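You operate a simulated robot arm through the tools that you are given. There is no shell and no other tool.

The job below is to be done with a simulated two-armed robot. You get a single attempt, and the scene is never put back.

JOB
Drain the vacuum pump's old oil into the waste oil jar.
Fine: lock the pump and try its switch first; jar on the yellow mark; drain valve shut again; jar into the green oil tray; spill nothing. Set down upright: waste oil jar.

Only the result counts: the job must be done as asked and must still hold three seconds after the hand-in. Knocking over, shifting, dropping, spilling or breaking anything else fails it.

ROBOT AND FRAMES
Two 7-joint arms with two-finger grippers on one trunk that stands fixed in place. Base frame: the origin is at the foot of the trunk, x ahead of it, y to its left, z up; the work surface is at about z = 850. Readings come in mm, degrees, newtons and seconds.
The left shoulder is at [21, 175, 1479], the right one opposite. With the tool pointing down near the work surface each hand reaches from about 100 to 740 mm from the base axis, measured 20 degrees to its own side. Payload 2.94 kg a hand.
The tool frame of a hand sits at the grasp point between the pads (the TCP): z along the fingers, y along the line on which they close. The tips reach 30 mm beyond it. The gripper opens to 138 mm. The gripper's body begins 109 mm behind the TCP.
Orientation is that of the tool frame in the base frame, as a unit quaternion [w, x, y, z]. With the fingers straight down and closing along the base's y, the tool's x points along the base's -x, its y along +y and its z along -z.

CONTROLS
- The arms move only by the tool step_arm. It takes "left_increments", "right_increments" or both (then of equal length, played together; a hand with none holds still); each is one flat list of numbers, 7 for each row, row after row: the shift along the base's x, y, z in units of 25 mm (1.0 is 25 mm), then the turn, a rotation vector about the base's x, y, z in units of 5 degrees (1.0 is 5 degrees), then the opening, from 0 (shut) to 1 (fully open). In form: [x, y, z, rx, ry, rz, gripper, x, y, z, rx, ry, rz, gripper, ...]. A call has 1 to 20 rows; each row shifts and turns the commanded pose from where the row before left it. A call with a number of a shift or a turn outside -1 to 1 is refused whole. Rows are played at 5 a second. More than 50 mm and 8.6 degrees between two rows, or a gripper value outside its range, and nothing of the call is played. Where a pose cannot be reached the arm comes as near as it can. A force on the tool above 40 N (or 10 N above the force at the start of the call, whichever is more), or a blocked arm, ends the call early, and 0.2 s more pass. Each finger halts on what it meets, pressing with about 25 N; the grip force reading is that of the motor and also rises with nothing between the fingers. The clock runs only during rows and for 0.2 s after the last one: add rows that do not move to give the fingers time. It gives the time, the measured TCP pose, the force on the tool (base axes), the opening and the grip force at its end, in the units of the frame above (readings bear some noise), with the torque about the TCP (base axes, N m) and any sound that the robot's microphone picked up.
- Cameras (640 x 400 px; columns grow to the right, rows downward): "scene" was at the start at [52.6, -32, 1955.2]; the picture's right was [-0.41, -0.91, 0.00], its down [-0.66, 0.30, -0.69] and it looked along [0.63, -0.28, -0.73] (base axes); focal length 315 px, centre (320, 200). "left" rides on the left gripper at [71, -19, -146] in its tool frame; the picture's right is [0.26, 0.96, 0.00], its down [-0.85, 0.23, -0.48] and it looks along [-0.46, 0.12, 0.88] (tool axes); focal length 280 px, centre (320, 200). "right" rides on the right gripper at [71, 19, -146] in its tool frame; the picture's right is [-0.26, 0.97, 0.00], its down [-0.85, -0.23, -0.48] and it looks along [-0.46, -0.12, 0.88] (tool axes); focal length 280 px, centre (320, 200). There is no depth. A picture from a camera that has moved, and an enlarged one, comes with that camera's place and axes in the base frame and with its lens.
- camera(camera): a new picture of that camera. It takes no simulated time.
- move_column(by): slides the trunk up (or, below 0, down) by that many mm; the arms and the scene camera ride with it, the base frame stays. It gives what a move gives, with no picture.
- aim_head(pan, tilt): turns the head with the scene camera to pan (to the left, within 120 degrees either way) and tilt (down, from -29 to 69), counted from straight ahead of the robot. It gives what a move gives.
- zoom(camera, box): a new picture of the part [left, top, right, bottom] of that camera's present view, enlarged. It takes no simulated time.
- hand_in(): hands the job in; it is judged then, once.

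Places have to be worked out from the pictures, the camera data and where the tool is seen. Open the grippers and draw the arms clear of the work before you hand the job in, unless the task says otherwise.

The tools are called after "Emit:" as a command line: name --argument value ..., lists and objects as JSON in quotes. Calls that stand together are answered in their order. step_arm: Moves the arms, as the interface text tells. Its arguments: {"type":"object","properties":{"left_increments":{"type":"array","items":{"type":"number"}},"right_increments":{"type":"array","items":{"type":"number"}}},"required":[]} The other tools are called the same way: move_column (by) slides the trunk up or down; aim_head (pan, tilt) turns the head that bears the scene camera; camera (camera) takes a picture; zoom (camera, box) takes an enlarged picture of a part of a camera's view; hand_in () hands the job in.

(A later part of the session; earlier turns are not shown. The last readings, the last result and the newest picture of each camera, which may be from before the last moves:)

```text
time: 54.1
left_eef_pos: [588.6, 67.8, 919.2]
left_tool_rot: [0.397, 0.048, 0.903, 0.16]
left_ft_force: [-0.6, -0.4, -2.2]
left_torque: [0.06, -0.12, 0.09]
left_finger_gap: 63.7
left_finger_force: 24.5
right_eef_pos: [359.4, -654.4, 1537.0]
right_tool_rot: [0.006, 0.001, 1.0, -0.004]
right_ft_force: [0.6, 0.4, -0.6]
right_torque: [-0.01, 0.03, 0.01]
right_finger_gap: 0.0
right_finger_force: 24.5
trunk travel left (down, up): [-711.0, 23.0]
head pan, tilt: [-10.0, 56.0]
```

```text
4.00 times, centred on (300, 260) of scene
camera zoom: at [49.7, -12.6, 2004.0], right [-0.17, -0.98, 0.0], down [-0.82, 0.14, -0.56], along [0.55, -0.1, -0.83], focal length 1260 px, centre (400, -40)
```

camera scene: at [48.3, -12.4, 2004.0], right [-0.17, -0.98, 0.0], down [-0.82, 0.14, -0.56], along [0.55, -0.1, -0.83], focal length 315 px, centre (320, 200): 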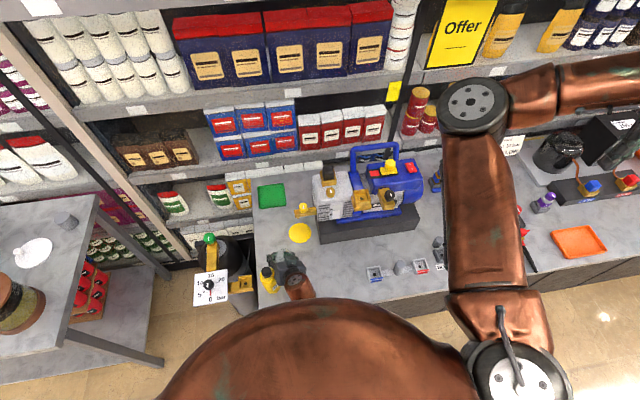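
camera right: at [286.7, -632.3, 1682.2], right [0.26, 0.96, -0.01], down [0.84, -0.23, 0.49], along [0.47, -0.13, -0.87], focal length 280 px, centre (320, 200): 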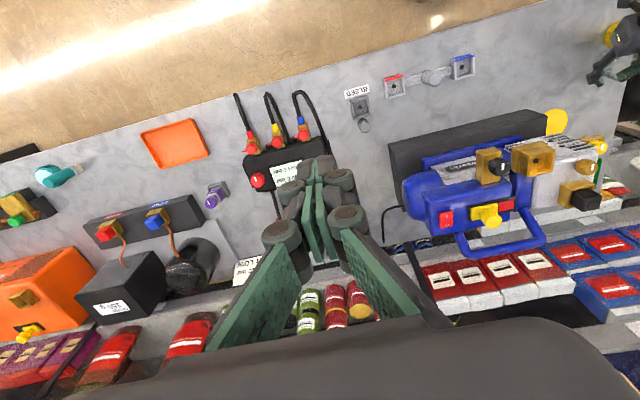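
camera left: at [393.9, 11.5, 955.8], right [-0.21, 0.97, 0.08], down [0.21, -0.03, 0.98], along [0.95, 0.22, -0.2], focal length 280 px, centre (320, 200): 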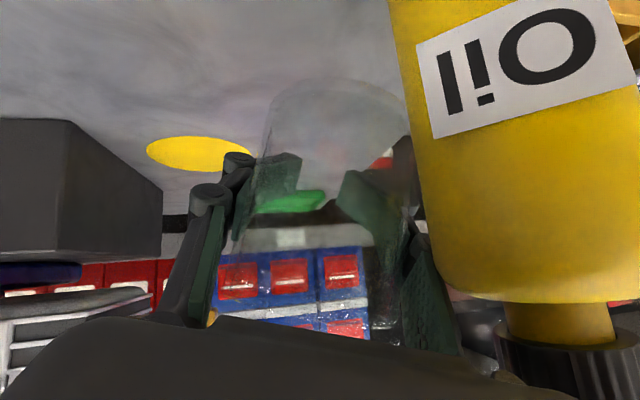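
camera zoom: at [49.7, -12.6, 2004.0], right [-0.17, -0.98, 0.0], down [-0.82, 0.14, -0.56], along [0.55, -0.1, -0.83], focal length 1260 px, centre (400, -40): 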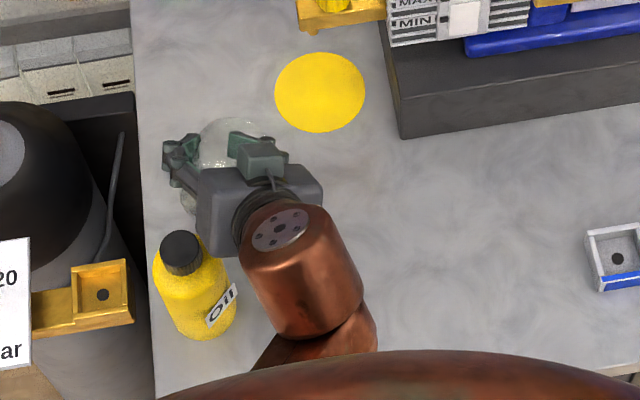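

No blocking this time and the bottle did not move. I continue forward and up clear of the bottle.

Emit:
step_arm --left_increments '[0.8, 0, 0.6, 0, 0, 0, 0.42, 0.8, 0, 0.8, 0, 0, 0, 0.42, 0.4, 0, 0.9, 0, 0, 0, 0.42]'

Emit:
camera --camera "scene"

Emit:
camera --camera "left"

```text
time: 55.1
left_eef_pos: [641.0, 93.3, 972.4]
left_tool_rot: [0.396, 0.05, 0.9, 0.177]
left_ft_force: [0.5, -0.6, -2.9]
left_torque: [0.02, -0.02, -0.02]
left_finger_gap: 63.7
left_finger_force: 24.7
right_eef_pos: [359.2, -654.0, 1538.1]
right_tool_rot: [0.006, 0.001, 1.0, -0.006]
right_ft_force: [-0.2, 0.2, 0.2]
right_torque: [-0.01, 0.0, -0.02]
right_finger_gap: 0.0
right_finger_force: 25.3
trunk travel left (down, up): [-711.0, 23.0]
head pan, tilt: [-10.0, 56.0]
stopped in row 3 (left hand): the arm was blocked; the commanded pose is now the measured one
```

```text
taken
camera scene: at [48.9, -11.8, 2004.0], right [-0.17, -0.98, 0.0], down [-0.82, 0.14, -0.56], along [0.55, -0.1, -0.83], focal length 315 px, centre (320, 200)
```

scene: 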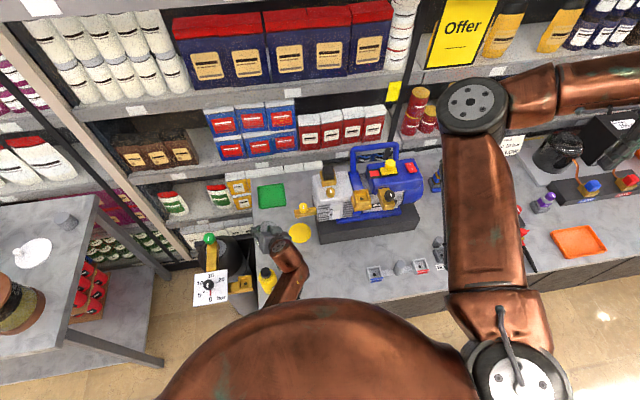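

```text
taken
camera left: at [487.0, 50.2, 1007.4], right [-0.23, 0.96, 0.16], down [0.22, -0.11, 0.97], along [0.95, 0.26, -0.18], focal length 280 px, centre (320, 200)
```

left: 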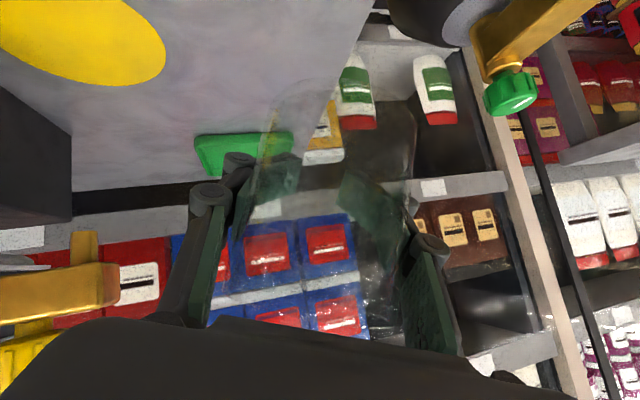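

I check the forearm against the bottle.

Emit:
zoom --camera "scene" --box '[220, 220, 380, 320]'

```text
4.00 times, centred on (300, 270) of scene
camera zoom: at [48.9, -11.8, 2004.0], right [-0.17, -0.98, 0.0], down [-0.82, 0.14, -0.56], along [0.55, -0.1, -0.83], focal length 1260 px, centre (400, -80)
```

zoom: 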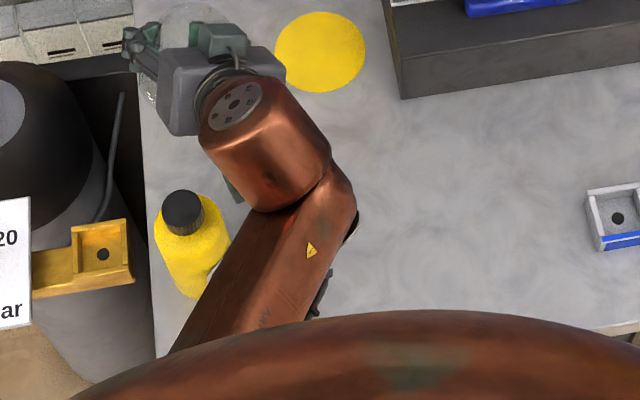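

The forearm passes above the bottle, which hardly moved in the last step. I test whether pure upward motion is free now.

Emit:
step_arm --left_increments '[0, 0, 0.8, 0, 0, 0, 0.42]'

Emit:
step_arm --left_increments '[0, 0, 0.8, 0, 0, 0, 0.42, 0, 0, 0.8, 0, 0, 0, 0.42]'

Emit:
camera --camera "scene"

```text
time: 55.5
left_eef_pos: [645.3, 102.7, 995.7]
left_tool_rot: [0.4, 0.05, 0.897, 0.184]
left_ft_force: [-0.9, 0.2, -2.3]
left_torque: [0.02, -0.04, 0.04]
left_finger_gap: 63.5
left_finger_force: 25.8
right_eef_pos: [357.9, -653.0, 1538.0]
right_tool_rot: [0.008, 0.001, 1.0, -0.005]
right_ft_force: [-0.3, -0.4, 0.2]
right_torque: [-0.02, -0.01, 0.02]
right_finger_gap: 0.1
right_finger_force: 25.4
trunk travel left (down, up): [-711.0, 23.0]
head pan, tilt: [-10.0, 56.0]
```

```text
time: 56.3
left_eef_pos: [650.0, 129.9, 1036.5]
left_tool_rot: [0.4, 0.053, 0.891, 0.206]
left_ft_force: [0.3, 0.1, -2.0]
left_torque: [0.03, -0.02, 0.04]
left_finger_gap: 63.7
left_finger_force: 24.6
right_eef_pos: [360.5, -655.2, 1538.0]
right_tool_rot: [0.007, 0.001, 1.0, -0.006]
right_ft_force: [0.2, -0.6, -0.3]
right_torque: [-0.02, -0.01, 0.01]
right_finger_gap: 0.0
right_finger_force: 24.9
trunk travel left (down, up): [-711.0, 23.0]
head pan, tilt: [-10.0, 56.0]
stopped in row 2 (left hand): the arm was blocked; the commanded pose is now the measured one
```

```text
taken
camera scene: at [48.8, -12.3, 2004.0], right [-0.17, -0.98, 0.0], down [-0.82, 0.14, -0.56], along [0.55, -0.1, -0.83], focal length 315 px, centre (320, 200)
```

scene: 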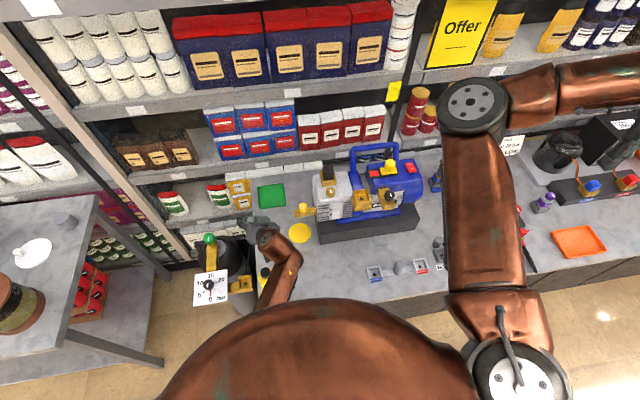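

The arm keeps drifting outward. I use the right hand's camera to look across at the left arm and see what it's touching, rotating it in place.

Emit:
step_arm --right_increments '[0, 0, 0, 1, 0, 0, 0, 0, 0, 0, 1, 0, 0, 0, 0, 0, 0, 1, 0, 0, 0, 0, 0, 0, 1, 0, 0, 0, 0, 0, 0, 1, 0, 0, 0, 0, 0, 0, 1, 0, 0, 0, 0, 0, 0, 1, 0, 0, 0, 0, 0, 0, 1, 0, 0, 0, 0, 0, 0, 1, 0, 0, 0, 0, 0, 0, 1, 0, 0, 0, 0, 0, 0, 1, 0, 0, 0, 0, 0, 0, 1, 0, 0, 0]'

Emit:
camera --camera "right"

```text
time: 58.9
left_eef_pos: [647.6, 128.3, 1037.1]
left_tool_rot: [0.401, 0.055, 0.891, 0.206]
left_ft_force: [-1.6, 0.2, -2.0]
left_torque: [0.03, -0.05, -0.01]
left_finger_gap: 63.4
left_finger_force: 24.9
right_eef_pos: [334.6, -606.7, 1520.0]
right_tool_rot: [0.007, 0.005, 0.868, 0.497]
right_ft_force: [-0.8, 0.2, -0.7]
right_torque: [0.02, -0.04, -0.04]
right_finger_gap: 0.0
right_finger_force: 24.6
right hand out of reach, approached as far as the arm can: row 10, 11, 12
trunk travel left (down, up): [-711.0, 23.0]
head pan, tilt: [-10.0, 56.0]
```

```text
taken
camera right: at [261.6, -718.5, 1608.8], right [0.26, 0.49, 0.83], down [0.84, -0.54, 0.05], along [0.47, 0.69, -0.55], focal length 280 px, centre (320, 200)
```

right: 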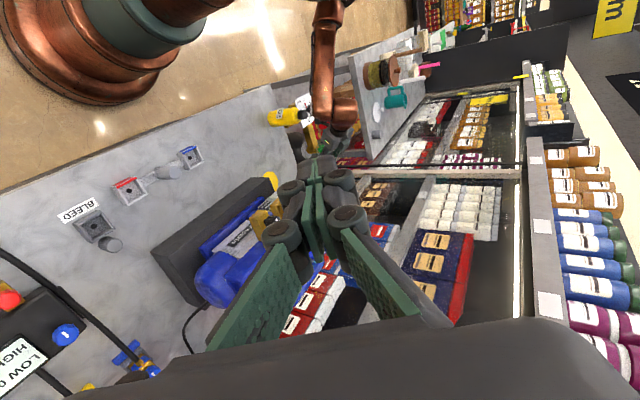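

I turn the view further left to catch the elbow.

Emit:
step_arm --right_increments '[0.4, 0, 0, 0, 0, 1, 0, 0.4, 0, 0, 0, 0, 1, 0, 0.4, 0, 0, 0, 0, 1, 0, 0.4, 0, 0, 0, 0, 1, 0, 0.4, 0, 0, 0, 0, 1, 0, 0.4, 0, 0, 0, 0, 1, 0, 0.4, 0, 0, 0, 0, 1, 0]'

Emit:
camera --camera "right"

```text
time: 60.5
left_eef_pos: [649.6, 129.1, 1036.5]
left_tool_rot: [0.4, 0.055, 0.892, 0.205]
left_ft_force: [0.1, -0.1, -2.5]
left_torque: [-0.02, -0.07, -0.02]
left_finger_gap: 63.7
left_finger_force: 24.9
right_eef_pos: [336.7, -507.9, 1474.0]
right_tool_rot: [-0.142, -0.257, 0.831, 0.473]
right_ft_force: [0.7, 0.0, -0.2]
right_torque: [0.01, 0.0, -0.02]
right_finger_gap: 0.0
right_finger_force: 25.3
right hand out of reach, approached as far as the arm can: row 1, 2, 3, 4, 5, 6, 7
trunk travel left (down, up): [-711.0, 23.0]
head pan, tilt: [-10.0, 56.0]
```

```text
taken
camera right: at [345.3, -642.3, 1565.3], right [-0.07, 0.55, 0.83], down [1.0, 0.04, 0.05], along [-0.01, 0.83, -0.55], focal length 280 px, centre (320, 200)
```

right: 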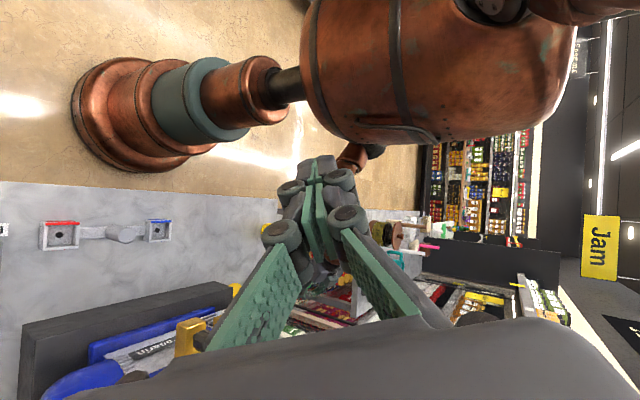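

The torso is a wide barrel and the left forearm is pressed against its front because the wrist sits too far to -y (hand yawed ~24°). Restoring the nominal hand orientation at this spot should swing the wrist outward and free it.

Emit:
step_arm --left_increments '[0, 0.2, 0.3, -0.81, 0.11, -0.11, 0.42, 0, 0.2, 0.3, -0.81, 0.11, -0.11, 0.42, 0, 0.2, 0.3, -0.81, 0.11, -0.11, 0.42, 0, 0.2, 0.3, -0.81, 0.11, -0.11, 0.42, 0, 0, 0.3, -0.81, 0.11, -0.11, 0.42, 0, 0, 0.3, -0.81, 0.11, -0.11, 0.42]'

Emit:
camera --camera "scene"

Emit:
camera --camera "left"

Emit:
camera --camera "right"

```text
time: 61.9
left_eef_pos: [649.1, 170.3, 1076.4]
left_tool_rot: [0.381, 0.005, 0.924, 0.017]
left_ft_force: [0.2, -0.1, -1.7]
left_torque: [-0.05, -0.1, -0.01]
left_finger_gap: 63.8
left_finger_force: 25.6
right_eef_pos: [338.1, -508.7, 1474.6]
right_tool_rot: [-0.142, -0.257, 0.83, 0.473]
right_ft_force: [0.0, -0.3, 0.1]
right_torque: [-0.01, -0.01, -0.02]
right_finger_gap: 0.1
right_finger_force: 25.4
trunk travel left (down, up): [-711.0, 23.0]
head pan, tilt: [-10.0, 56.0]
```

```text
taken
camera scene: at [48.1, -12.5, 2004.0], right [-0.17, -0.98, 0.0], down [-0.82, 0.14, -0.56], along [0.55, -0.1, -0.83], focal length 315 px, centre (320, 200)
```

scene: 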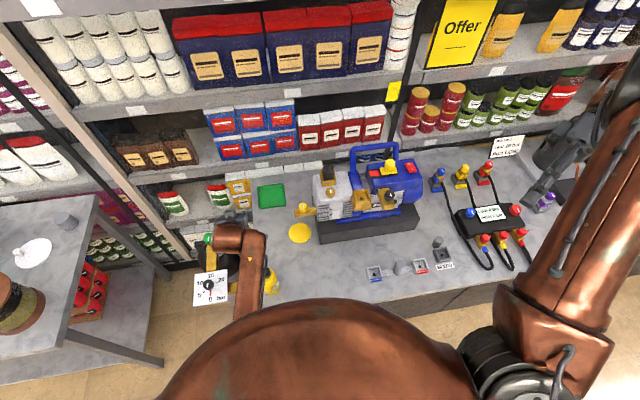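

```text
taken
camera left: at [496.3, 147.7, 1128.6], right [-0.19, 0.97, -0.15], down [0.26, 0.2, 0.94], along [0.95, 0.14, -0.29], focal length 280 px, centre (320, 200)
```

left: 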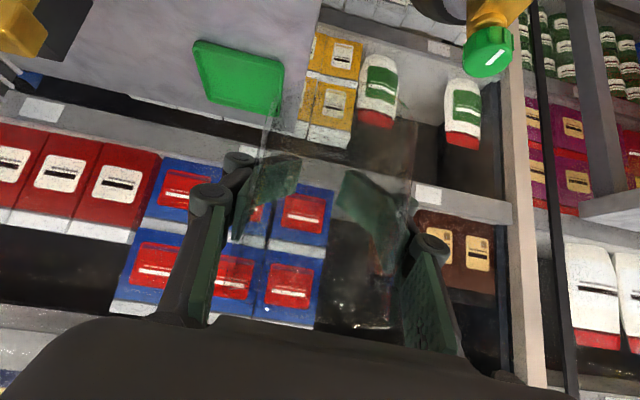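

```text
taken
camera right: at [344.4, -643.7, 1565.1], right [-0.06, 0.55, 0.83], down [1.0, 0.04, 0.05], along [-0.01, 0.83, -0.55], focal length 280 px, centre (320, 200)
```

right: 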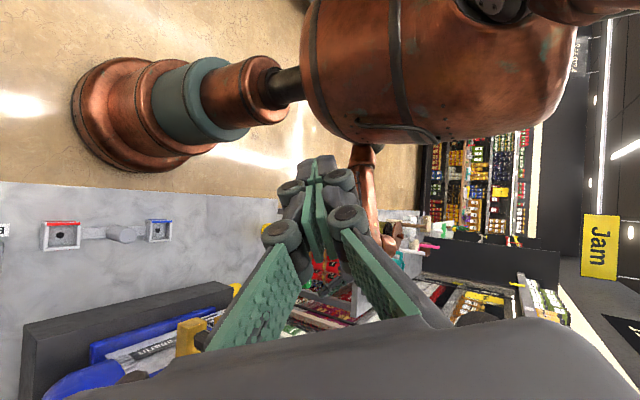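

Freed: the arm tracks properly again. I'll turn the hand about the vertical so the fingers point toward -y (yaw about -65°), keeping the wrist out to the left, well away from the torso, and look.

Emit:
step_arm --left_increments '[0.06, -0.12, -0.1, 0, 0, -1, 0.42, 0.06, -0.12, -0.1, 0, 0, -1, 0.42, 0.06, -0.12, -0.1, 0, 0, -1, 0.42, 0.06, -0.12, -0.1, 0, 0, -1, 0.42, 0.06, -0.12, -0.1, 0, 0, -1, 0.42, 0.06, -0.12, -0.1, 0, 0, -1, 0.42, 0.06, -0.12, -0.1, 0, 0, -1, 0.42, 0.06, -0.12, -0.1, 0, 0, -1, 0.42, 0.06, -0.12, -0.1, 0, 0, -1, 0.42, 0.06, -0.12, -0.1, 0, 0, -1, 0.42]'

Emit:
camera --camera "scene"

Emit:
camera --camera "left"

```text
time: 64.1
left_eef_pos: [663.6, 116.7, 1056.1]
left_tool_rot: [0.346, 0.39, 0.837, -0.165]
left_ft_force: [0.1, 0.0, -2.3]
left_torque: [-0.06, -0.02, -0.01]
left_finger_gap: 63.8
left_finger_force: 25.1
right_eef_pos: [339.7, -508.7, 1475.0]
right_tool_rot: [-0.142, -0.256, 0.83, 0.474]
right_ft_force: [-0.4, -0.6, -0.3]
right_torque: [-0.01, -0.01, -0.01]
right_finger_gap: 0.1
right_finger_force: 24.6
trunk travel left (down, up): [-711.0, 23.0]
head pan, tilt: [-10.0, 56.0]
```

```text
taken
camera scene: at [49.1, -11.7, 2004.0], right [-0.17, -0.98, 0.0], down [-0.82, 0.14, -0.56], along [0.55, -0.1, -0.83], focal length 315 px, centre (320, 200)
```

scene: 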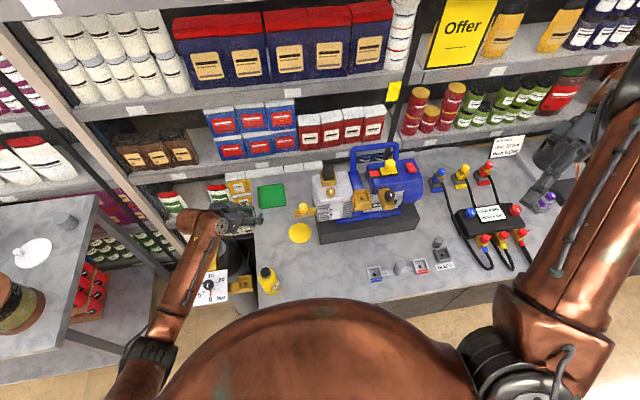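

```text
taken
camera left: at [551.8, 222.4, 1109.4], right [0.62, 0.76, -0.19], down [0.35, -0.05, 0.94], along [0.7, -0.65, -0.3], focal length 280 px, centre (320, 200)
```

left: 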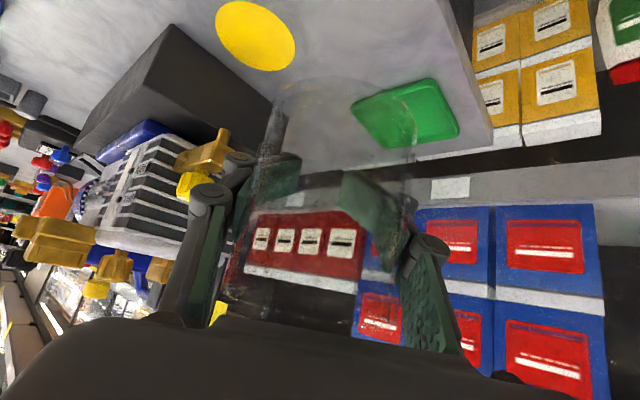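

Excellent: the elbow is now well out to the left, away from torso and bottle. The jar's centre sits ~21 mm behind the TCP, its base ~33 mm below. I descend here first to z≈900, well clear of everything.

Emit:
step_arm --left_increments '[0.1, 0, -0.78, 0, 0, 0, 0.42, 0.1, 0, -0.78, 0, 0, 0, 0.42, 0.1, 0, -0.78, 0, 0, 0, 0.42, 0.1, 0, -0.78, 0, 0, 0, 0.42, 0.1, 0, -0.78, 0, 0, 0, 0.42, 0.1, 0, -0.78, 0, 0, 0, 0.42, 0, 0, -0.78, 0, 0, 0, 0.42, 0, 0, -0.4, 0, 0, 0, 0.42]'

Emit:
camera --camera "left"

Emit:
zoom --camera "scene" --box '[200, 180, 360, 300]'

```text
time: 65.9
left_eef_pos: [681.3, 115.1, 910.2]
left_tool_rot: [0.345, 0.391, 0.837, -0.165]
left_ft_force: [-0.2, 0.2, -0.8]
left_torque: [-0.05, -0.08, -0.01]
left_finger_gap: 63.8
left_finger_force: 25.2
right_eef_pos: [338.0, -508.3, 1473.1]
right_tool_rot: [-0.143, -0.256, 0.83, 0.474]
right_ft_force: [0.1, -0.4, 0.6]
right_torque: [0.03, 0.01, -0.03]
right_finger_gap: 0.0
right_finger_force: 24.9
trunk travel left (down, up): [-711.0, 23.0]
head pan, tilt: [-10.0, 56.0]
```

```text
taken
camera left: at [567.5, 220.1, 964.2], right [0.62, 0.76, -0.19], down [0.35, -0.05, 0.94], along [0.7, -0.65, -0.3], focal length 280 px, centre (320, 200)
```

left: 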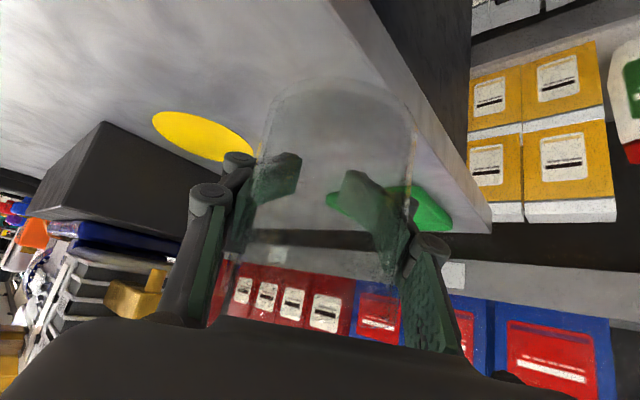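

```text
3.33 times, centred on (280, 240) of scene
camera zoom: at [48.5, -12.3, 2004.0], right [-0.17, -0.98, 0.0], down [-0.82, 0.14, -0.56], along [0.55, -0.1, -0.83], focal length 1050 px, centre (453, 67)
```

zoom: 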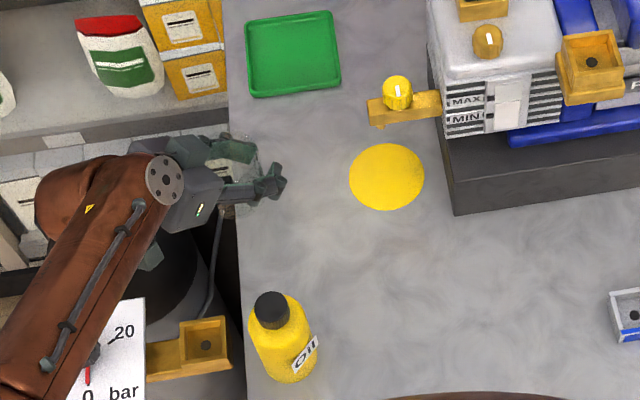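

I slide the jar toward the mark at about 12 mm above the table, stopping short to check.

Emit:
step_arm --left_increments '[0, -0.8, -0.1, 0, 0, 0, 0.42, 0, -0.8, -0.1, 0, 0, 0, 0.42, 0, -0.8, -0.1, 0, 0, 0, 0.42, 0, -0.8, 0, 0, 0, 0, 0.42, 0, -0.5, 0, 0, 0, 0, 0.42, 0, 0, 0, 0, 0, 0, 0.42]'

Emit:
camera --camera "left"

Emit:
zoom --camera "scene" --box '[220, 170, 380, 290]'

```text
time: 67.3
left_eef_pos: [679.8, 25.8, 900.9]
left_tool_rot: [0.347, 0.39, 0.837, -0.164]
left_ft_force: [0.0, 1.0, -2.6]
left_torque: [-0.08, -0.02, -0.01]
left_finger_gap: 63.6
left_finger_force: 24.8
right_eef_pos: [337.5, -507.8, 1475.3]
right_tool_rot: [-0.142, -0.256, 0.831, 0.473]
right_ft_force: [0.2, -1.0, -0.8]
right_torque: [0.03, 0.02, 0.0]
right_finger_gap: 0.0
right_finger_force: 24.8
trunk travel left (down, up): [-711.0, 23.0]
head pan, tilt: [-10.0, 56.0]
```

```text
taken
camera left: at [567.6, 130.0, 954.8], right [0.62, 0.76, -0.19], down [0.35, -0.05, 0.94], along [0.7, -0.65, -0.3], focal length 280 px, centre (320, 200)
```

left: 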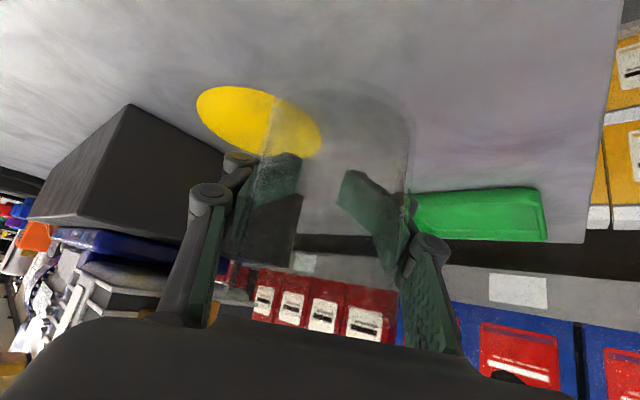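

```text
3.33 times, centred on (300, 230) of scene
camera zoom: at [48.2, -11.6, 2004.0], right [-0.17, -0.98, 0.0], down [-0.82, 0.14, -0.56], along [0.55, -0.1, -0.83], focal length 1050 px, centre (387, 100)
```

zoom: 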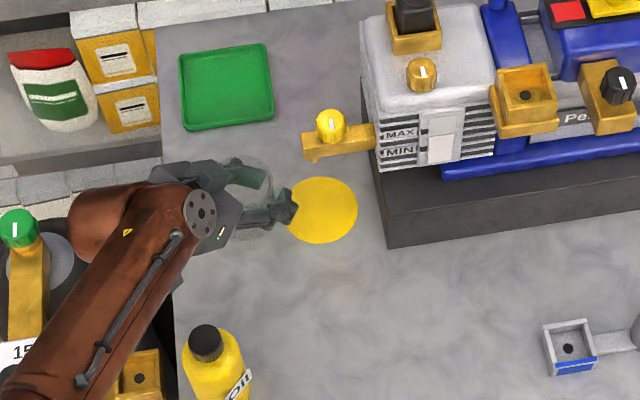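

Jar estimate (666,42) matches the view. I continue 60 mm and check again near the mark.

Emit:
step_arm --left_increments '[0, -0.6, 0, 0, 0, 0, 0.42, 0, -0.6, 0, 0, 0, 0, 0.42, 0, -0.6, 0, 0, 0, 0, 0.42, 0, -0.6, 0, 0, 0, 0, 0.42, 0, 0, 0, 0, 0, 0, 0.42]'

Emit:
camera --camera "left"

Emit:
zoom --camera "scene" --box '[240, 190, 360, 270]'

```text
time: 68.5
left_eef_pos: [676.6, -37.1, 902.8]
left_tool_rot: [0.346, 0.39, 0.837, -0.164]
left_ft_force: [-0.1, -0.8, -1.1]
left_torque: [-0.05, -0.03, 0.03]
left_finger_gap: 63.8
left_finger_force: 24.8
right_eef_pos: [338.3, -508.7, 1474.8]
right_tool_rot: [-0.142, -0.256, 0.83, 0.474]
right_ft_force: [-0.3, -0.2, 0.1]
right_torque: [0.0, -0.02, 0.01]
right_finger_gap: 0.1
right_finger_force: 25.5
trunk travel left (down, up): [-711.0, 23.0]
head pan, tilt: [-10.0, 56.0]
```

```text
taken
camera left: at [565.3, 68.8, 956.4], right [0.62, 0.76, -0.19], down [0.35, -0.05, 0.94], along [0.7, -0.65, -0.3], focal length 280 px, centre (320, 200)
```

left: 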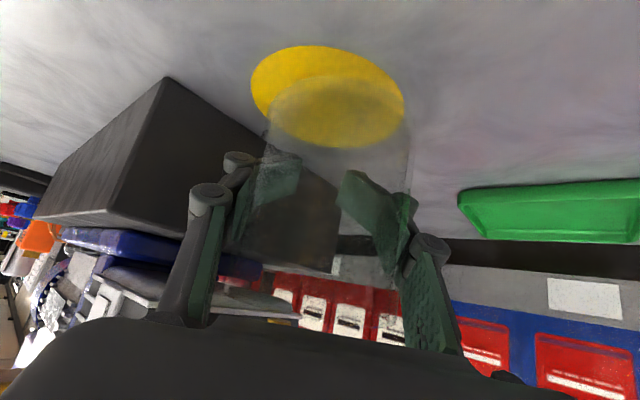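

```text
5.00 times, centred on (300, 230) of scene
camera zoom: at [48.5, -12.0, 2004.0], right [-0.17, -0.98, 0.0], down [-0.82, 0.14, -0.56], along [0.55, -0.1, -0.83], focal length 1575 px, centre (420, 50)
```

zoom: 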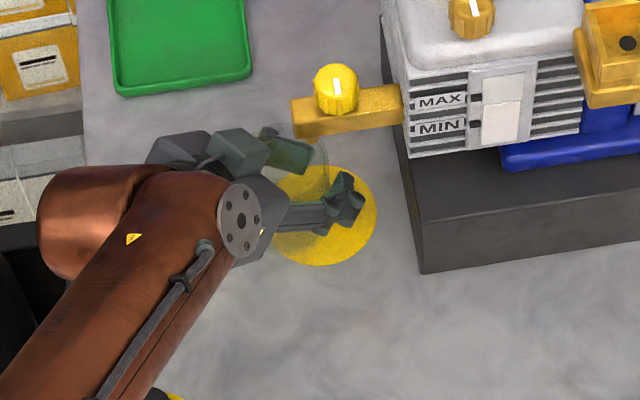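

The jar's rim projects where expected, centre ≈(663,-21). I move the last (+5,-15) mm to centre it on the mark and begin lowering.

Emit:
step_arm --left_increments '[0.1, -0.3, 0, 0, 0, 0, 0.42, 0.1, -0.3, 0, 0, 0, 0, 0.42, 0, 0, -0.3, 0, 0, 0, 0.42, 0, 0, 0, 0, 0, 0, 0.42]'

Emit:
camera --camera "left"

Emit:
zoom --camera "scene" --box '[240, 190, 360, 270]'

```text
time: 69.5
left_eef_pos: [684.6, -53.0, 894.5]
left_tool_rot: [0.345, 0.391, 0.837, -0.164]
left_ft_force: [-0.8, 0.7, -1.6]
left_torque: [-0.05, -0.05, -0.02]
left_finger_gap: 63.6
left_finger_force: 25.0
right_eef_pos: [336.8, -509.0, 1474.8]
right_tool_rot: [-0.142, -0.257, 0.83, 0.474]
right_ft_force: [0.4, 0.8, -0.2]
right_torque: [0.0, 0.01, -0.01]
right_finger_gap: 0.1
right_finger_force: 24.8
trunk travel left (down, up): [-711.0, 23.0]
head pan, tilt: [-10.0, 56.0]
```

```text
taken
camera left: at [571.5, 53.1, 948.4], right [0.62, 0.76, -0.19], down [0.35, -0.05, 0.94], along [0.7, -0.65, -0.3], focal length 280 px, centre (320, 200)
```

left: 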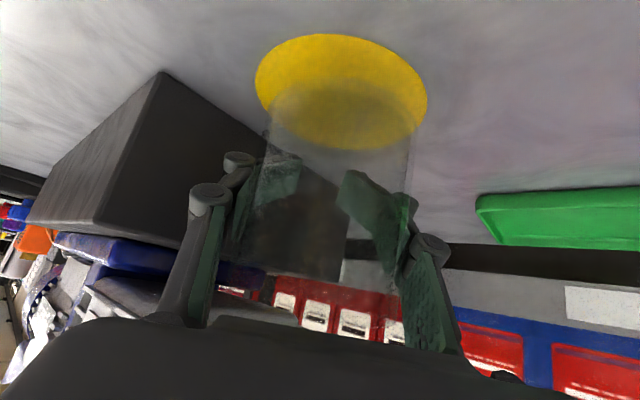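

```text
5.00 times, centred on (300, 230) of scene
camera zoom: at [48.3, -12.7, 2004.0], right [-0.17, -0.98, 0.0], down [-0.82, 0.14, -0.56], along [0.55, -0.1, -0.83], focal length 1575 px, centre (420, 50)
```

zoom: 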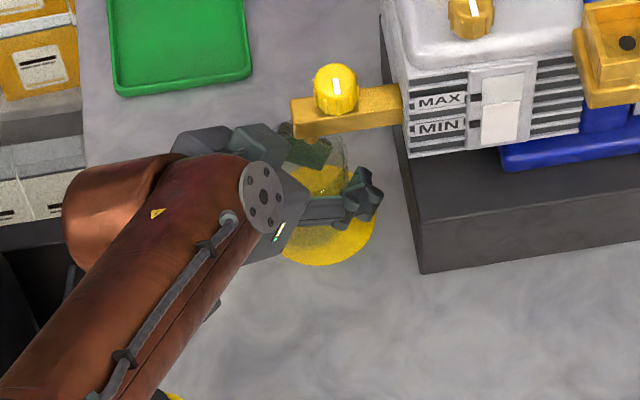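

Jar centre is at ≈(668,-37), matching the mark centre ≈(670,-37) and the nozzle. I lower in small steps to touch down.

Emit:
step_arm --left_increments '[0, 0, -0.16, 0, 0, 0, 0.42, 0, 0, -0.12, 0, 0, 0, 0.42, 0, 0, 0, 0, 0, 0, 0.42]'

Emit:
step_arm --left_increments '[0, 0, -0.08, 0, 0, 0, 0.42, 0, 0, 0, 0, 0, 0, 0.42]'

Emit:
step_arm --left_increments '[0, 0, -0.08, 0, 0, 0, 0.42, 0, 0, 0, 0, 0, 0, 0.42]'

```text
time: 70.3
left_eef_pos: [684.6, -52.9, 888.4]
left_tool_rot: [0.345, 0.391, 0.837, -0.164]
left_ft_force: [0.3, 0.3, -2.3]
left_torque: [-0.04, 0.0, -0.03]
left_finger_gap: 63.6
left_finger_force: 25.2
right_eef_pos: [338.9, -509.5, 1474.1]
right_tool_rot: [-0.143, -0.256, 0.831, 0.473]
right_ft_force: [0.2, -0.4, 1.1]
right_torque: [0.04, 0.04, 0.03]
right_finger_gap: 0.1
right_finger_force: 25.2
trunk travel left (down, up): [-711.0, 23.0]
head pan, tilt: [-10.0, 56.0]
```

```text
time: 70.9
left_eef_pos: [684.5, -52.6, 885.4]
left_tool_rot: [0.347, 0.39, 0.837, -0.163]
left_ft_force: [0.1, 0.1, -0.4]
left_torque: [-0.05, -0.05, -0.02]
left_finger_gap: 63.8
left_finger_force: 24.9
right_eef_pos: [337.8, -508.7, 1474.2]
right_tool_rot: [-0.143, -0.257, 0.83, 0.474]
right_ft_force: [0.4, -0.4, -0.9]
right_torque: [0.0, 0.01, 0.03]
right_finger_gap: 0.0
right_finger_force: 24.7
trunk travel left (down, up): [-711.0, 23.0]
head pan, tilt: [-10.0, 56.0]
```

```text
time: 71.5
left_eef_pos: [683.8, -51.4, 885.7]
left_tool_rot: [0.346, 0.39, 0.838, -0.163]
left_ft_force: [-0.2, -0.1, -1.2]
left_torque: [-0.03, -0.03, 0.0]
left_finger_gap: 63.8
left_finger_force: 24.9
right_eef_pos: [339.3, -509.5, 1473.8]
right_tool_rot: [-0.142, -0.257, 0.83, 0.474]
right_ft_force: [-0.2, -0.1, -0.3]
right_torque: [0.02, 0.02, 0.01]
right_finger_gap: 0.1
right_finger_force: 25.0
trunk travel left (down, up): [-711.0, 23.0]
head pan, tilt: [-10.0, 56.0]
```

No clear contact yet; I keep lowering 2 mm at a time.

Emit:
step_arm --left_increments '[0, 0, -0.08, 0, 0, 0, 0.42, 0, 0, 0, 0, 0, 0, 0.42]'

Emit:
step_arm --left_increments '[0, 0, -0.08, 0, 0, 0, 0.42, 0, 0, 0, 0, 0, 0, 0.42]'

Emit:
step_arm --left_increments '[0, 0, -0.08, 0, 0, 0, 0.42, 0, 0, 0, 0, 0, 0, 0.42]'

Emit:
camera --camera "left"

```text
time: 72.1
left_eef_pos: [683.9, -52.7, 883.8]
left_tool_rot: [0.346, 0.39, 0.838, -0.163]
left_ft_force: [-0.5, -0.3, -1.9]
left_torque: [-0.04, -0.04, 0.02]
left_finger_gap: 63.9
left_finger_force: 25.2
right_eef_pos: [337.3, -509.4, 1475.2]
right_tool_rot: [-0.143, -0.256, 0.83, 0.474]
right_ft_force: [-0.1, 0.4, 0.7]
right_torque: [0.01, 0.03, -0.02]
right_finger_gap: 0.0
right_finger_force: 25.1
trunk travel left (down, up): [-711.0, 23.0]
head pan, tilt: [-10.0, 56.0]
```

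```text
time: 72.7
left_eef_pos: [684.3, -51.3, 883.8]
left_tool_rot: [0.346, 0.39, 0.837, -0.164]
left_ft_force: [0.4, 0.1, -1.6]
left_torque: [-0.02, -0.01, 0.04]
left_finger_gap: 63.8
left_finger_force: 24.8
left hand out of reach, approached as far as the arm can: row 1
right_eef_pos: [338.8, -508.3, 1473.9]
right_tool_rot: [-0.142, -0.256, 0.831, 0.473]
right_ft_force: [-0.5, 0.2, -0.4]
right_torque: [0.02, 0.01, 0.0]
right_finger_gap: 0.0
right_finger_force: 24.9
trunk travel left (down, up): [-711.0, 23.0]
head pan, tilt: [-10.0, 56.0]
```

```text
time: 73.3
left_eef_pos: [684.1, -52.8, 884.3]
left_tool_rot: [0.347, 0.389, 0.838, -0.163]
left_ft_force: [-0.4, 0.3, -1.9]
left_torque: [-0.01, -0.02, -0.03]
left_finger_gap: 63.7
left_finger_force: 25.4
right_eef_pos: [338.0, -508.6, 1475.2]
right_tool_rot: [-0.142, -0.257, 0.83, 0.474]
right_ft_force: [-0.7, 1.4, -0.2]
right_torque: [0.02, 0.0, -0.01]
right_finger_gap: 0.0
right_finger_force: 24.7
trunk travel left (down, up): [-711.0, 23.0]
head pan, tilt: [-10.0, 56.0]
```

```text
taken
camera left: at [571.1, 53.0, 937.4], right [0.62, 0.76, -0.19], down [0.35, -0.05, 0.94], along [0.7, -0.65, -0.3], focal length 280 px, centre (320, 200)
```

left: 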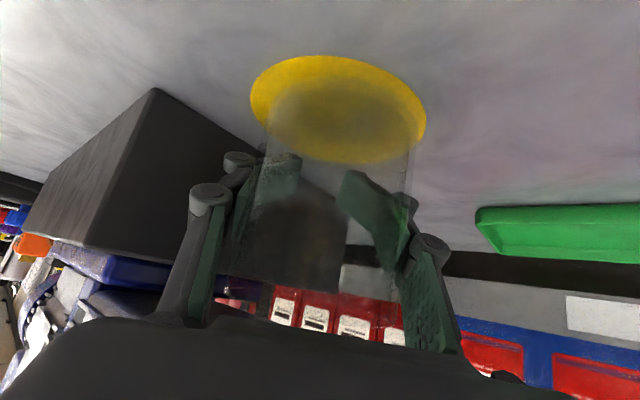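

The arm is at its reach limit at this trunk height, with the jar base only a few mm above the table. I lower the trunk by 3 mm at a time and watch the force.

Emit:
move_column --by -3

Emit:
move_column --by -2

```text
time: 73.8
left_eef_pos: [684.1, -52.6, 880.4]
left_tool_rot: [0.346, 0.39, 0.838, -0.163]
left_ft_force: [0.2, 0.2, -1.4]
left_torque: [-0.06, 0.0, 0.0]
left_finger_gap: 63.8
left_finger_force: 25.5
right_eef_pos: [339.5, -507.6, 1471.3]
right_tool_rot: [-0.142, -0.257, 0.83, 0.475]
right_ft_force: [0.1, -0.3, 0.8]
right_torque: [0.02, 0.02, 0.0]
right_finger_gap: 0.0
right_finger_force: 24.7
trunk travel left (down, up): [-708.0, 26.0]
head pan, tilt: [-10.0, 56.0]
```

```text
time: 74.3
left_eef_pos: [683.7, -53.0, 879.3]
left_tool_rot: [0.346, 0.39, 0.837, -0.164]
left_ft_force: [-0.2, 0.7, -0.6]
left_torque: [0.0, -0.04, -0.03]
left_finger_gap: 63.6
left_finger_force: 25.4
right_eef_pos: [339.9, -508.0, 1469.0]
right_tool_rot: [-0.142, -0.256, 0.83, 0.474]
right_ft_force: [0.1, 0.2, 0.3]
right_torque: [-0.04, -0.01, -0.01]
right_finger_gap: 0.1
right_finger_force: 24.4
trunk travel left (down, up): [-706.0, 28.0]
head pan, tilt: [-10.0, 56.0]
```

Force is approaching zero (-0.6 N), near contact. I lower a bit more.

Emit:
move_column --by -2

Emit:
move_column --by -1.5

Emit:
camera --camera "left"

```text
time: 74.8
left_eef_pos: [684.4, -53.5, 877.8]
left_tool_rot: [0.346, 0.391, 0.837, -0.164]
left_ft_force: [-0.3, 0.1, 1.0]
left_torque: [-0.01, -0.04, 0.04]
left_finger_gap: 63.8
left_finger_force: 25.3
right_eef_pos: [339.1, -507.2, 1466.4]
right_tool_rot: [-0.142, -0.257, 0.83, 0.474]
right_ft_force: [0.5, -0.1, -0.9]
right_torque: [0.0, 0.0, 0.01]
right_finger_gap: 0.0
right_finger_force: 25.0
trunk travel left (down, up): [-704.0, 30.0]
head pan, tilt: [-10.0, 56.0]
```

```text
time: 75.3
left_eef_pos: [683.4, -52.8, 877.7]
left_tool_rot: [0.348, 0.389, 0.837, -0.163]
left_ft_force: [-0.4, 1.3, 8.1]
left_torque: [0.05, -0.03, 0.04]
left_finger_gap: 63.6
left_finger_force: 24.7
right_eef_pos: [337.5, -508.2, 1466.8]
right_tool_rot: [-0.142, -0.256, 0.831, 0.473]
right_ft_force: [-0.1, 1.3, -0.3]
right_torque: [0.02, -0.04, 0.04]
right_finger_gap: 0.2
right_finger_force: 25.3
trunk travel left (down, up): [-703.0, 31.0]
head pan, tilt: [-10.0, 56.0]
```

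```text
taken
camera left: at [571.1, 52.9, 930.2], right [0.62, 0.76, -0.19], down [0.35, -0.05, 0.94], along [0.7, -0.65, -0.29], focal length 280 px, centre (320, 200)
```

left: 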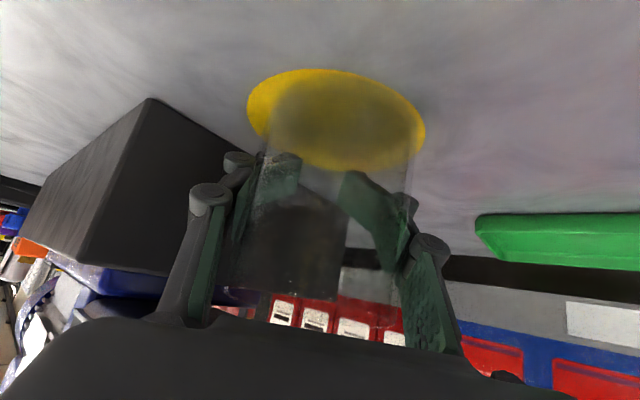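

Firm contact (8 N). I release the jar by opening modestly (to ~84 mm, staying clear of the pump base).

Emit:
step_arm --left_increments '[0, 0, 0, 0, 0, 0, 0.48, 0, 0, 0, 0, 0, 0, 0.52, 0, 0, 0, 0, 0, 0, 0.56, 0, 0, 0, 0, 0, 0, 0.6, 0, 0, 0, 0, 0, 0, 0.6]'

Emit:
camera --camera "left"

Emit:
zoom --camera "scene" --box '[240, 190, 360, 270]'

```text
time: 76.5
left_eef_pos: [683.3, -52.4, 876.8]
left_tool_rot: [0.346, 0.39, 0.837, -0.163]
left_ft_force: [0.0, 0.1, 5.5]
left_torque: [-0.05, -0.02, -0.05]
left_finger_gap: 83.9
left_finger_force: 0.5
right_eef_pos: [338.6, -508.2, 1465.6]
right_tool_rot: [-0.142, -0.257, 0.83, 0.474]
right_ft_force: [-0.2, 0.3, -0.3]
right_torque: [0.04, 0.0, 0.01]
right_finger_gap: 0.1
right_finger_force: 24.8
trunk travel left (down, up): [-703.0, 31.0]
head pan, tilt: [-10.0, 56.0]
```

```text
taken
camera left: at [570.8, 52.9, 929.7], right [0.62, 0.76, -0.19], down [0.35, -0.05, 0.94], along [0.7, -0.65, -0.3], focal length 280 px, centre (320, 200)
```

left: 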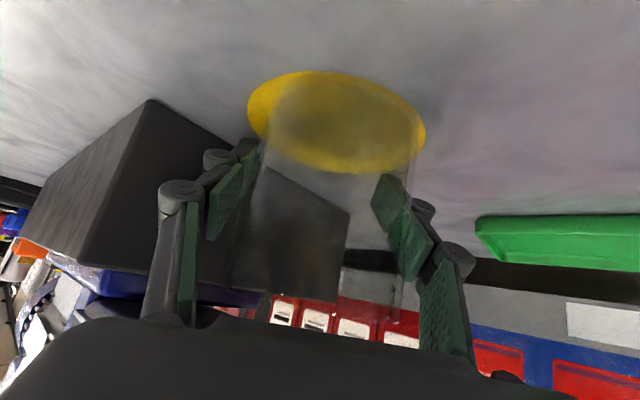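

```text
5.00 times, centred on (300, 230) of scene
camera zoom: at [47.5, -12.2, 1995.6], right [-0.17, -0.98, 0.0], down [-0.82, 0.14, -0.56], along [0.55, -0.1, -0.83], focal length 1575 px, centre (420, 50)
```

zoom: 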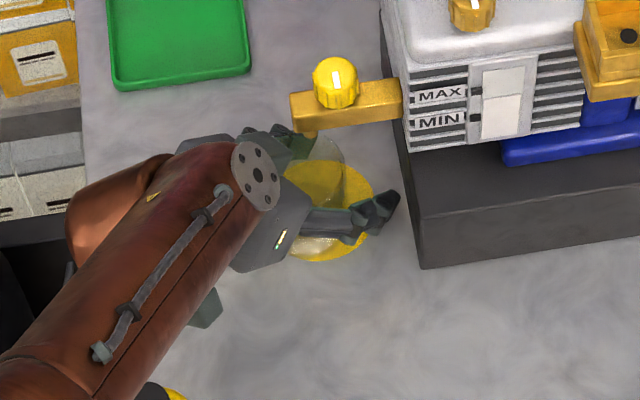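

The jar stands upright, released, well inside the mark and under the nozzle. I back the fingers straight out along their horizontal axis, rising slightly.

Emit:
step_arm --left_increments '[0, 0, 0.2, 0, 0, 0, 0.6, -0.38, 0.46, 0.1, 0, 0, 0, 0.6, -0.38, 0.46, 0.1, 0, 0, 0, 0.6, -0.38, 0.46, 0.15, 0, 0, 0, 0.6, -0.38, 0.46, 0.15, 0, 0, 0, 0.6, -0.38, 0.46, 0.3, 0, 0, 0, 0.6, -0.3, 0.5, 0.6, 0, 0, 0, 0.6, -0.1, 0.6, 0.8, 0, 0, 0, 0.6, 0, 0.6, 0.8, 0, 0, 0, 0.6, 0, 0.6, 0.8, 0, 0, 0, 0.6]'

Emit:
camera --camera "left"

Emit:
zoom --camera "scene" --box '[240, 180, 360, 260]'

```text
time: 78.8
left_eef_pos: [623.0, 61.6, 973.1]
left_tool_rot: [0.345, 0.39, 0.838, -0.165]
left_ft_force: [0.1, 0.2, -0.3]
left_torque: [0.0, 0.0, 0.02]
left_finger_gap: 82.6
left_finger_force: 0.1
right_eef_pos: [338.9, -506.2, 1466.2]
right_tool_rot: [-0.142, -0.257, 0.831, 0.472]
right_ft_force: [0.0, 1.0, 0.1]
right_torque: [-0.01, 0.0, -0.03]
right_finger_gap: 0.0
right_finger_force: 25.0
trunk travel left (down, up): [-703.0, 31.0]
head pan, tilt: [-10.0, 56.0]
```

```text
taken
camera left: at [511.8, 167.1, 1026.8], right [0.62, 0.76, -0.19], down [0.35, -0.05, 0.94], along [0.7, -0.65, -0.3], focal length 280 px, centre (320, 200)
```

left: 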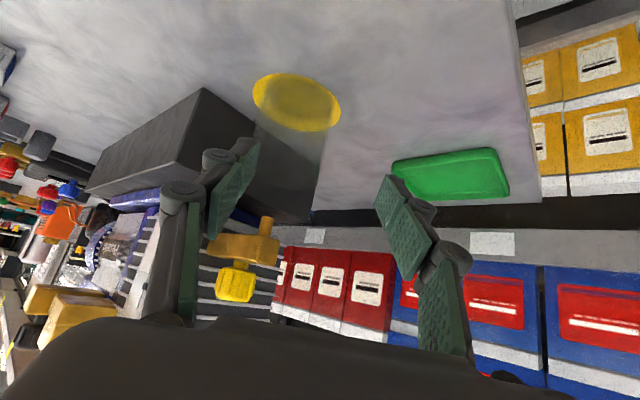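

```text
5.00 times, centred on (300, 220) of scene
camera zoom: at [47.8, -11.3, 1995.6], right [-0.17, -0.98, 0.0], down [-0.82, 0.14, -0.56], along [0.55, -0.1, -0.83], focal length 1575 px, centre (420, 100)
```

zoom: 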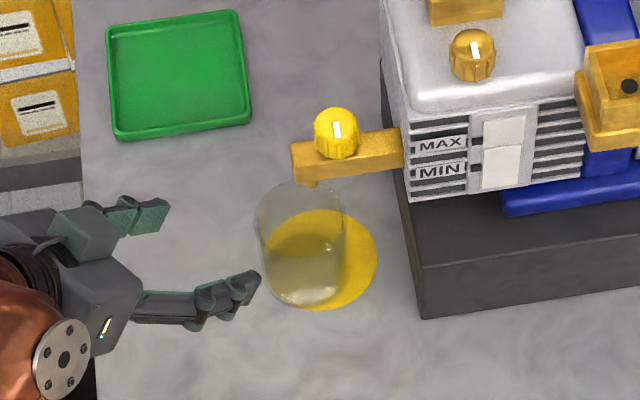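

The jar stands on the mark under the nozzle but looks ~15 mm off the mark's centre toward +y/-x. I zoom in to measure this better before deciding on a correction.

Emit:
zoom --camera "left" --box '[210, 50, 370, 250]'

Emit:
zoom --camera "scene" --box '[270, 205, 330, 245]'

```text
2.00 times, centred on (290, 150) of left
camera zoom: at [511.8, 167.1, 1026.8], right [0.62, 0.76, -0.19], down [0.35, -0.05, 0.94], along [0.7, -0.65, -0.3], focal length 561 px, centre (380, 300)
```

zoom: 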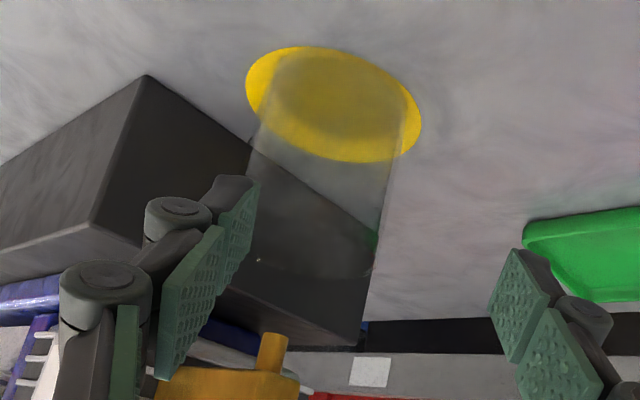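

```text
10.00 times, centred on (300, 225) of scene
camera zoom: at [47.8, -11.3, 1995.6], right [-0.17, -0.98, 0.0], down [-0.82, 0.14, -0.56], along [0.55, -0.1, -0.83], focal length 3150 px, centre (520, -50)
```

zoom: 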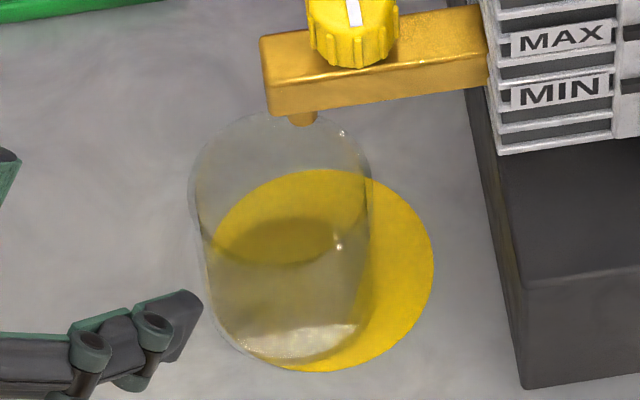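

Two views agree the jar is ~15 mm off (toward -x,+y), its edge just reaching past the mark's rim. I re-grip it nearer the fingertips and shift it; first I lower the open fingers in front of it.

Emit:
step_arm --left_increments '[-0.17, -0.18, -0.8, 0, 0, 0, 0.62, -0.17, -0.18, -0.8, 0, 0, 0, 0.62, -0.17, -0.18, -0.8, 0, 0, 0, 0.62, -0.17, -0.18, -0.8, 0, 0, 0, 0.62, 0, 0, 0, 0, 0, 0, 0.62]'

Emit:
camera --camera "left"

Emit:
zoom --camera "scene" --box '[240, 180, 360, 260]'

```text
time: 80.0
left_eef_pos: [611.2, 45.1, 895.0]
left_tool_rot: [0.345, 0.391, 0.837, -0.164]
left_ft_force: [0.7, -0.5, -0.5]
left_torque: [0.01, 0.02, -0.02]
left_finger_gap: 85.5
left_finger_force: 0.0
right_eef_pos: [339.7, -507.9, 1465.4]
right_tool_rot: [-0.142, -0.257, 0.83, 0.474]
right_ft_force: [-0.3, 0.0, 0.2]
right_torque: [-0.02, -0.02, 0.01]
right_finger_gap: 0.1
right_finger_force: 24.8
trunk travel left (down, up): [-703.0, 31.0]
head pan, tilt: [-10.0, 56.0]
```

```text
taken
camera left: at [497.7, 150.4, 946.9], right [0.62, 0.76, -0.19], down [0.35, -0.05, 0.94], along [0.7, -0.65, -0.3], focal length 280 px, centre (320, 200)
```

left: 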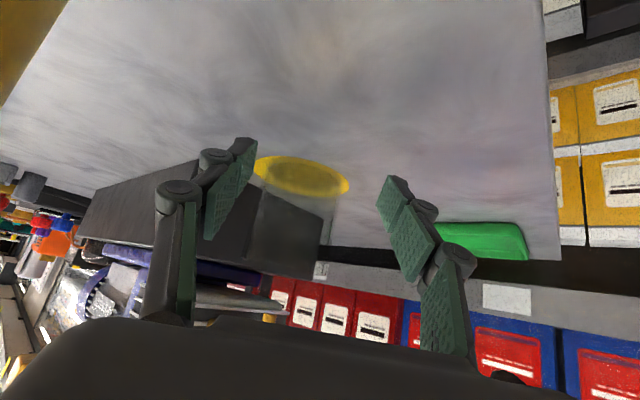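

```text
5.00 times, centred on (300, 220) of scene
camera zoom: at [48.1, -11.9, 1995.6], right [-0.17, -0.98, 0.0], down [-0.82, 0.14, -0.56], along [0.55, -0.1, -0.83], focal length 1575 px, centre (420, 100)
```

zoom: 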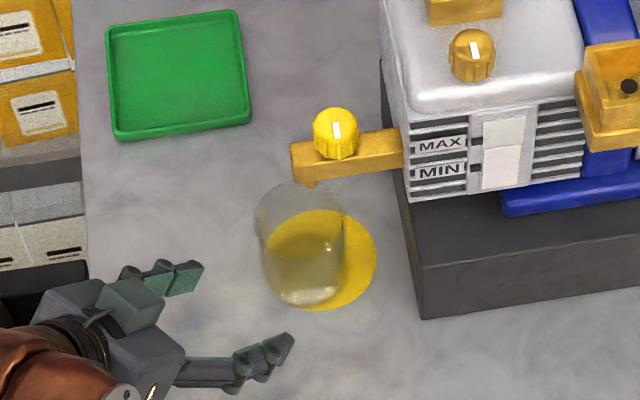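

The fingers are lined up with the jar. I advance ~78 mm along the approach line and close gently.

Emit:
step_arm --left_increments '[0.38, -0.49, -0.04, 0, 0, 0, 0.62, 0.38, -0.49, -0.04, 0, 0, 0, 0.62, 0.38, -0.49, -0.04, 0, 0, 0, 0.62, 0.38, -0.49, 0, 0, 0, 0, 0.62, 0.38, -0.49, 0, 0, 0, 0, 0.62, 0, 0, 0, 0, 0, 0, 0.62]'

Emit:
camera --camera "left"

Emit:
zoom --camera "scene" --box '[240, 180, 360, 260]'

```text
time: 81.3
left_eef_pos: [656.8, -15.5, 894.1]
left_tool_rot: [0.347, 0.389, 0.837, -0.164]
left_ft_force: [0.1, -0.1, -0.2]
left_torque: [-0.01, -0.02, -0.01]
left_finger_gap: 85.5
left_finger_force: 0.0
right_eef_pos: [340.2, -507.2, 1465.3]
right_tool_rot: [-0.142, -0.257, 0.831, 0.473]
right_ft_force: [-0.3, 0.3, 0.4]
right_torque: [-0.01, -0.03, 0.01]
right_finger_gap: 0.0
right_finger_force: 24.7
trunk travel left (down, up): [-703.0, 31.0]
head pan, tilt: [-10.0, 56.0]
```

```text
taken
camera left: at [543.5, 89.8, 946.9], right [0.62, 0.76, -0.19], down [0.35, -0.05, 0.94], along [0.7, -0.65, -0.3], focal length 280 px, centre (320, 200)
```

left: 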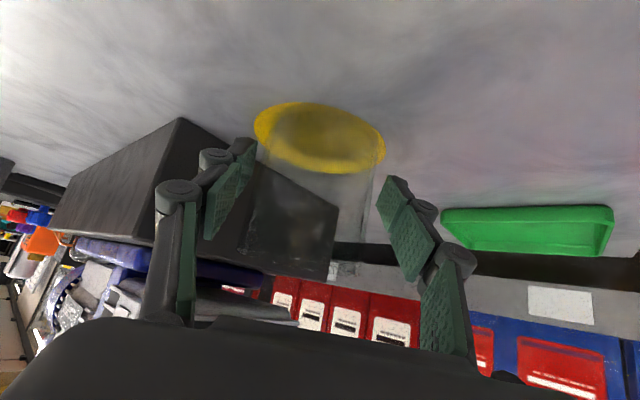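

```text
5.00 times, centred on (300, 220) of scene
camera zoom: at [48.1, -11.8, 1995.5], right [-0.17, -0.98, 0.0], down [-0.82, 0.14, -0.56], along [0.55, -0.1, -0.83], focal length 1575 px, centre (420, 100)
```

zoom: 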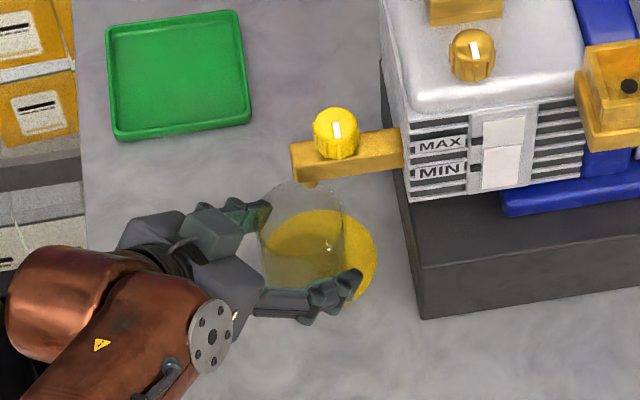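

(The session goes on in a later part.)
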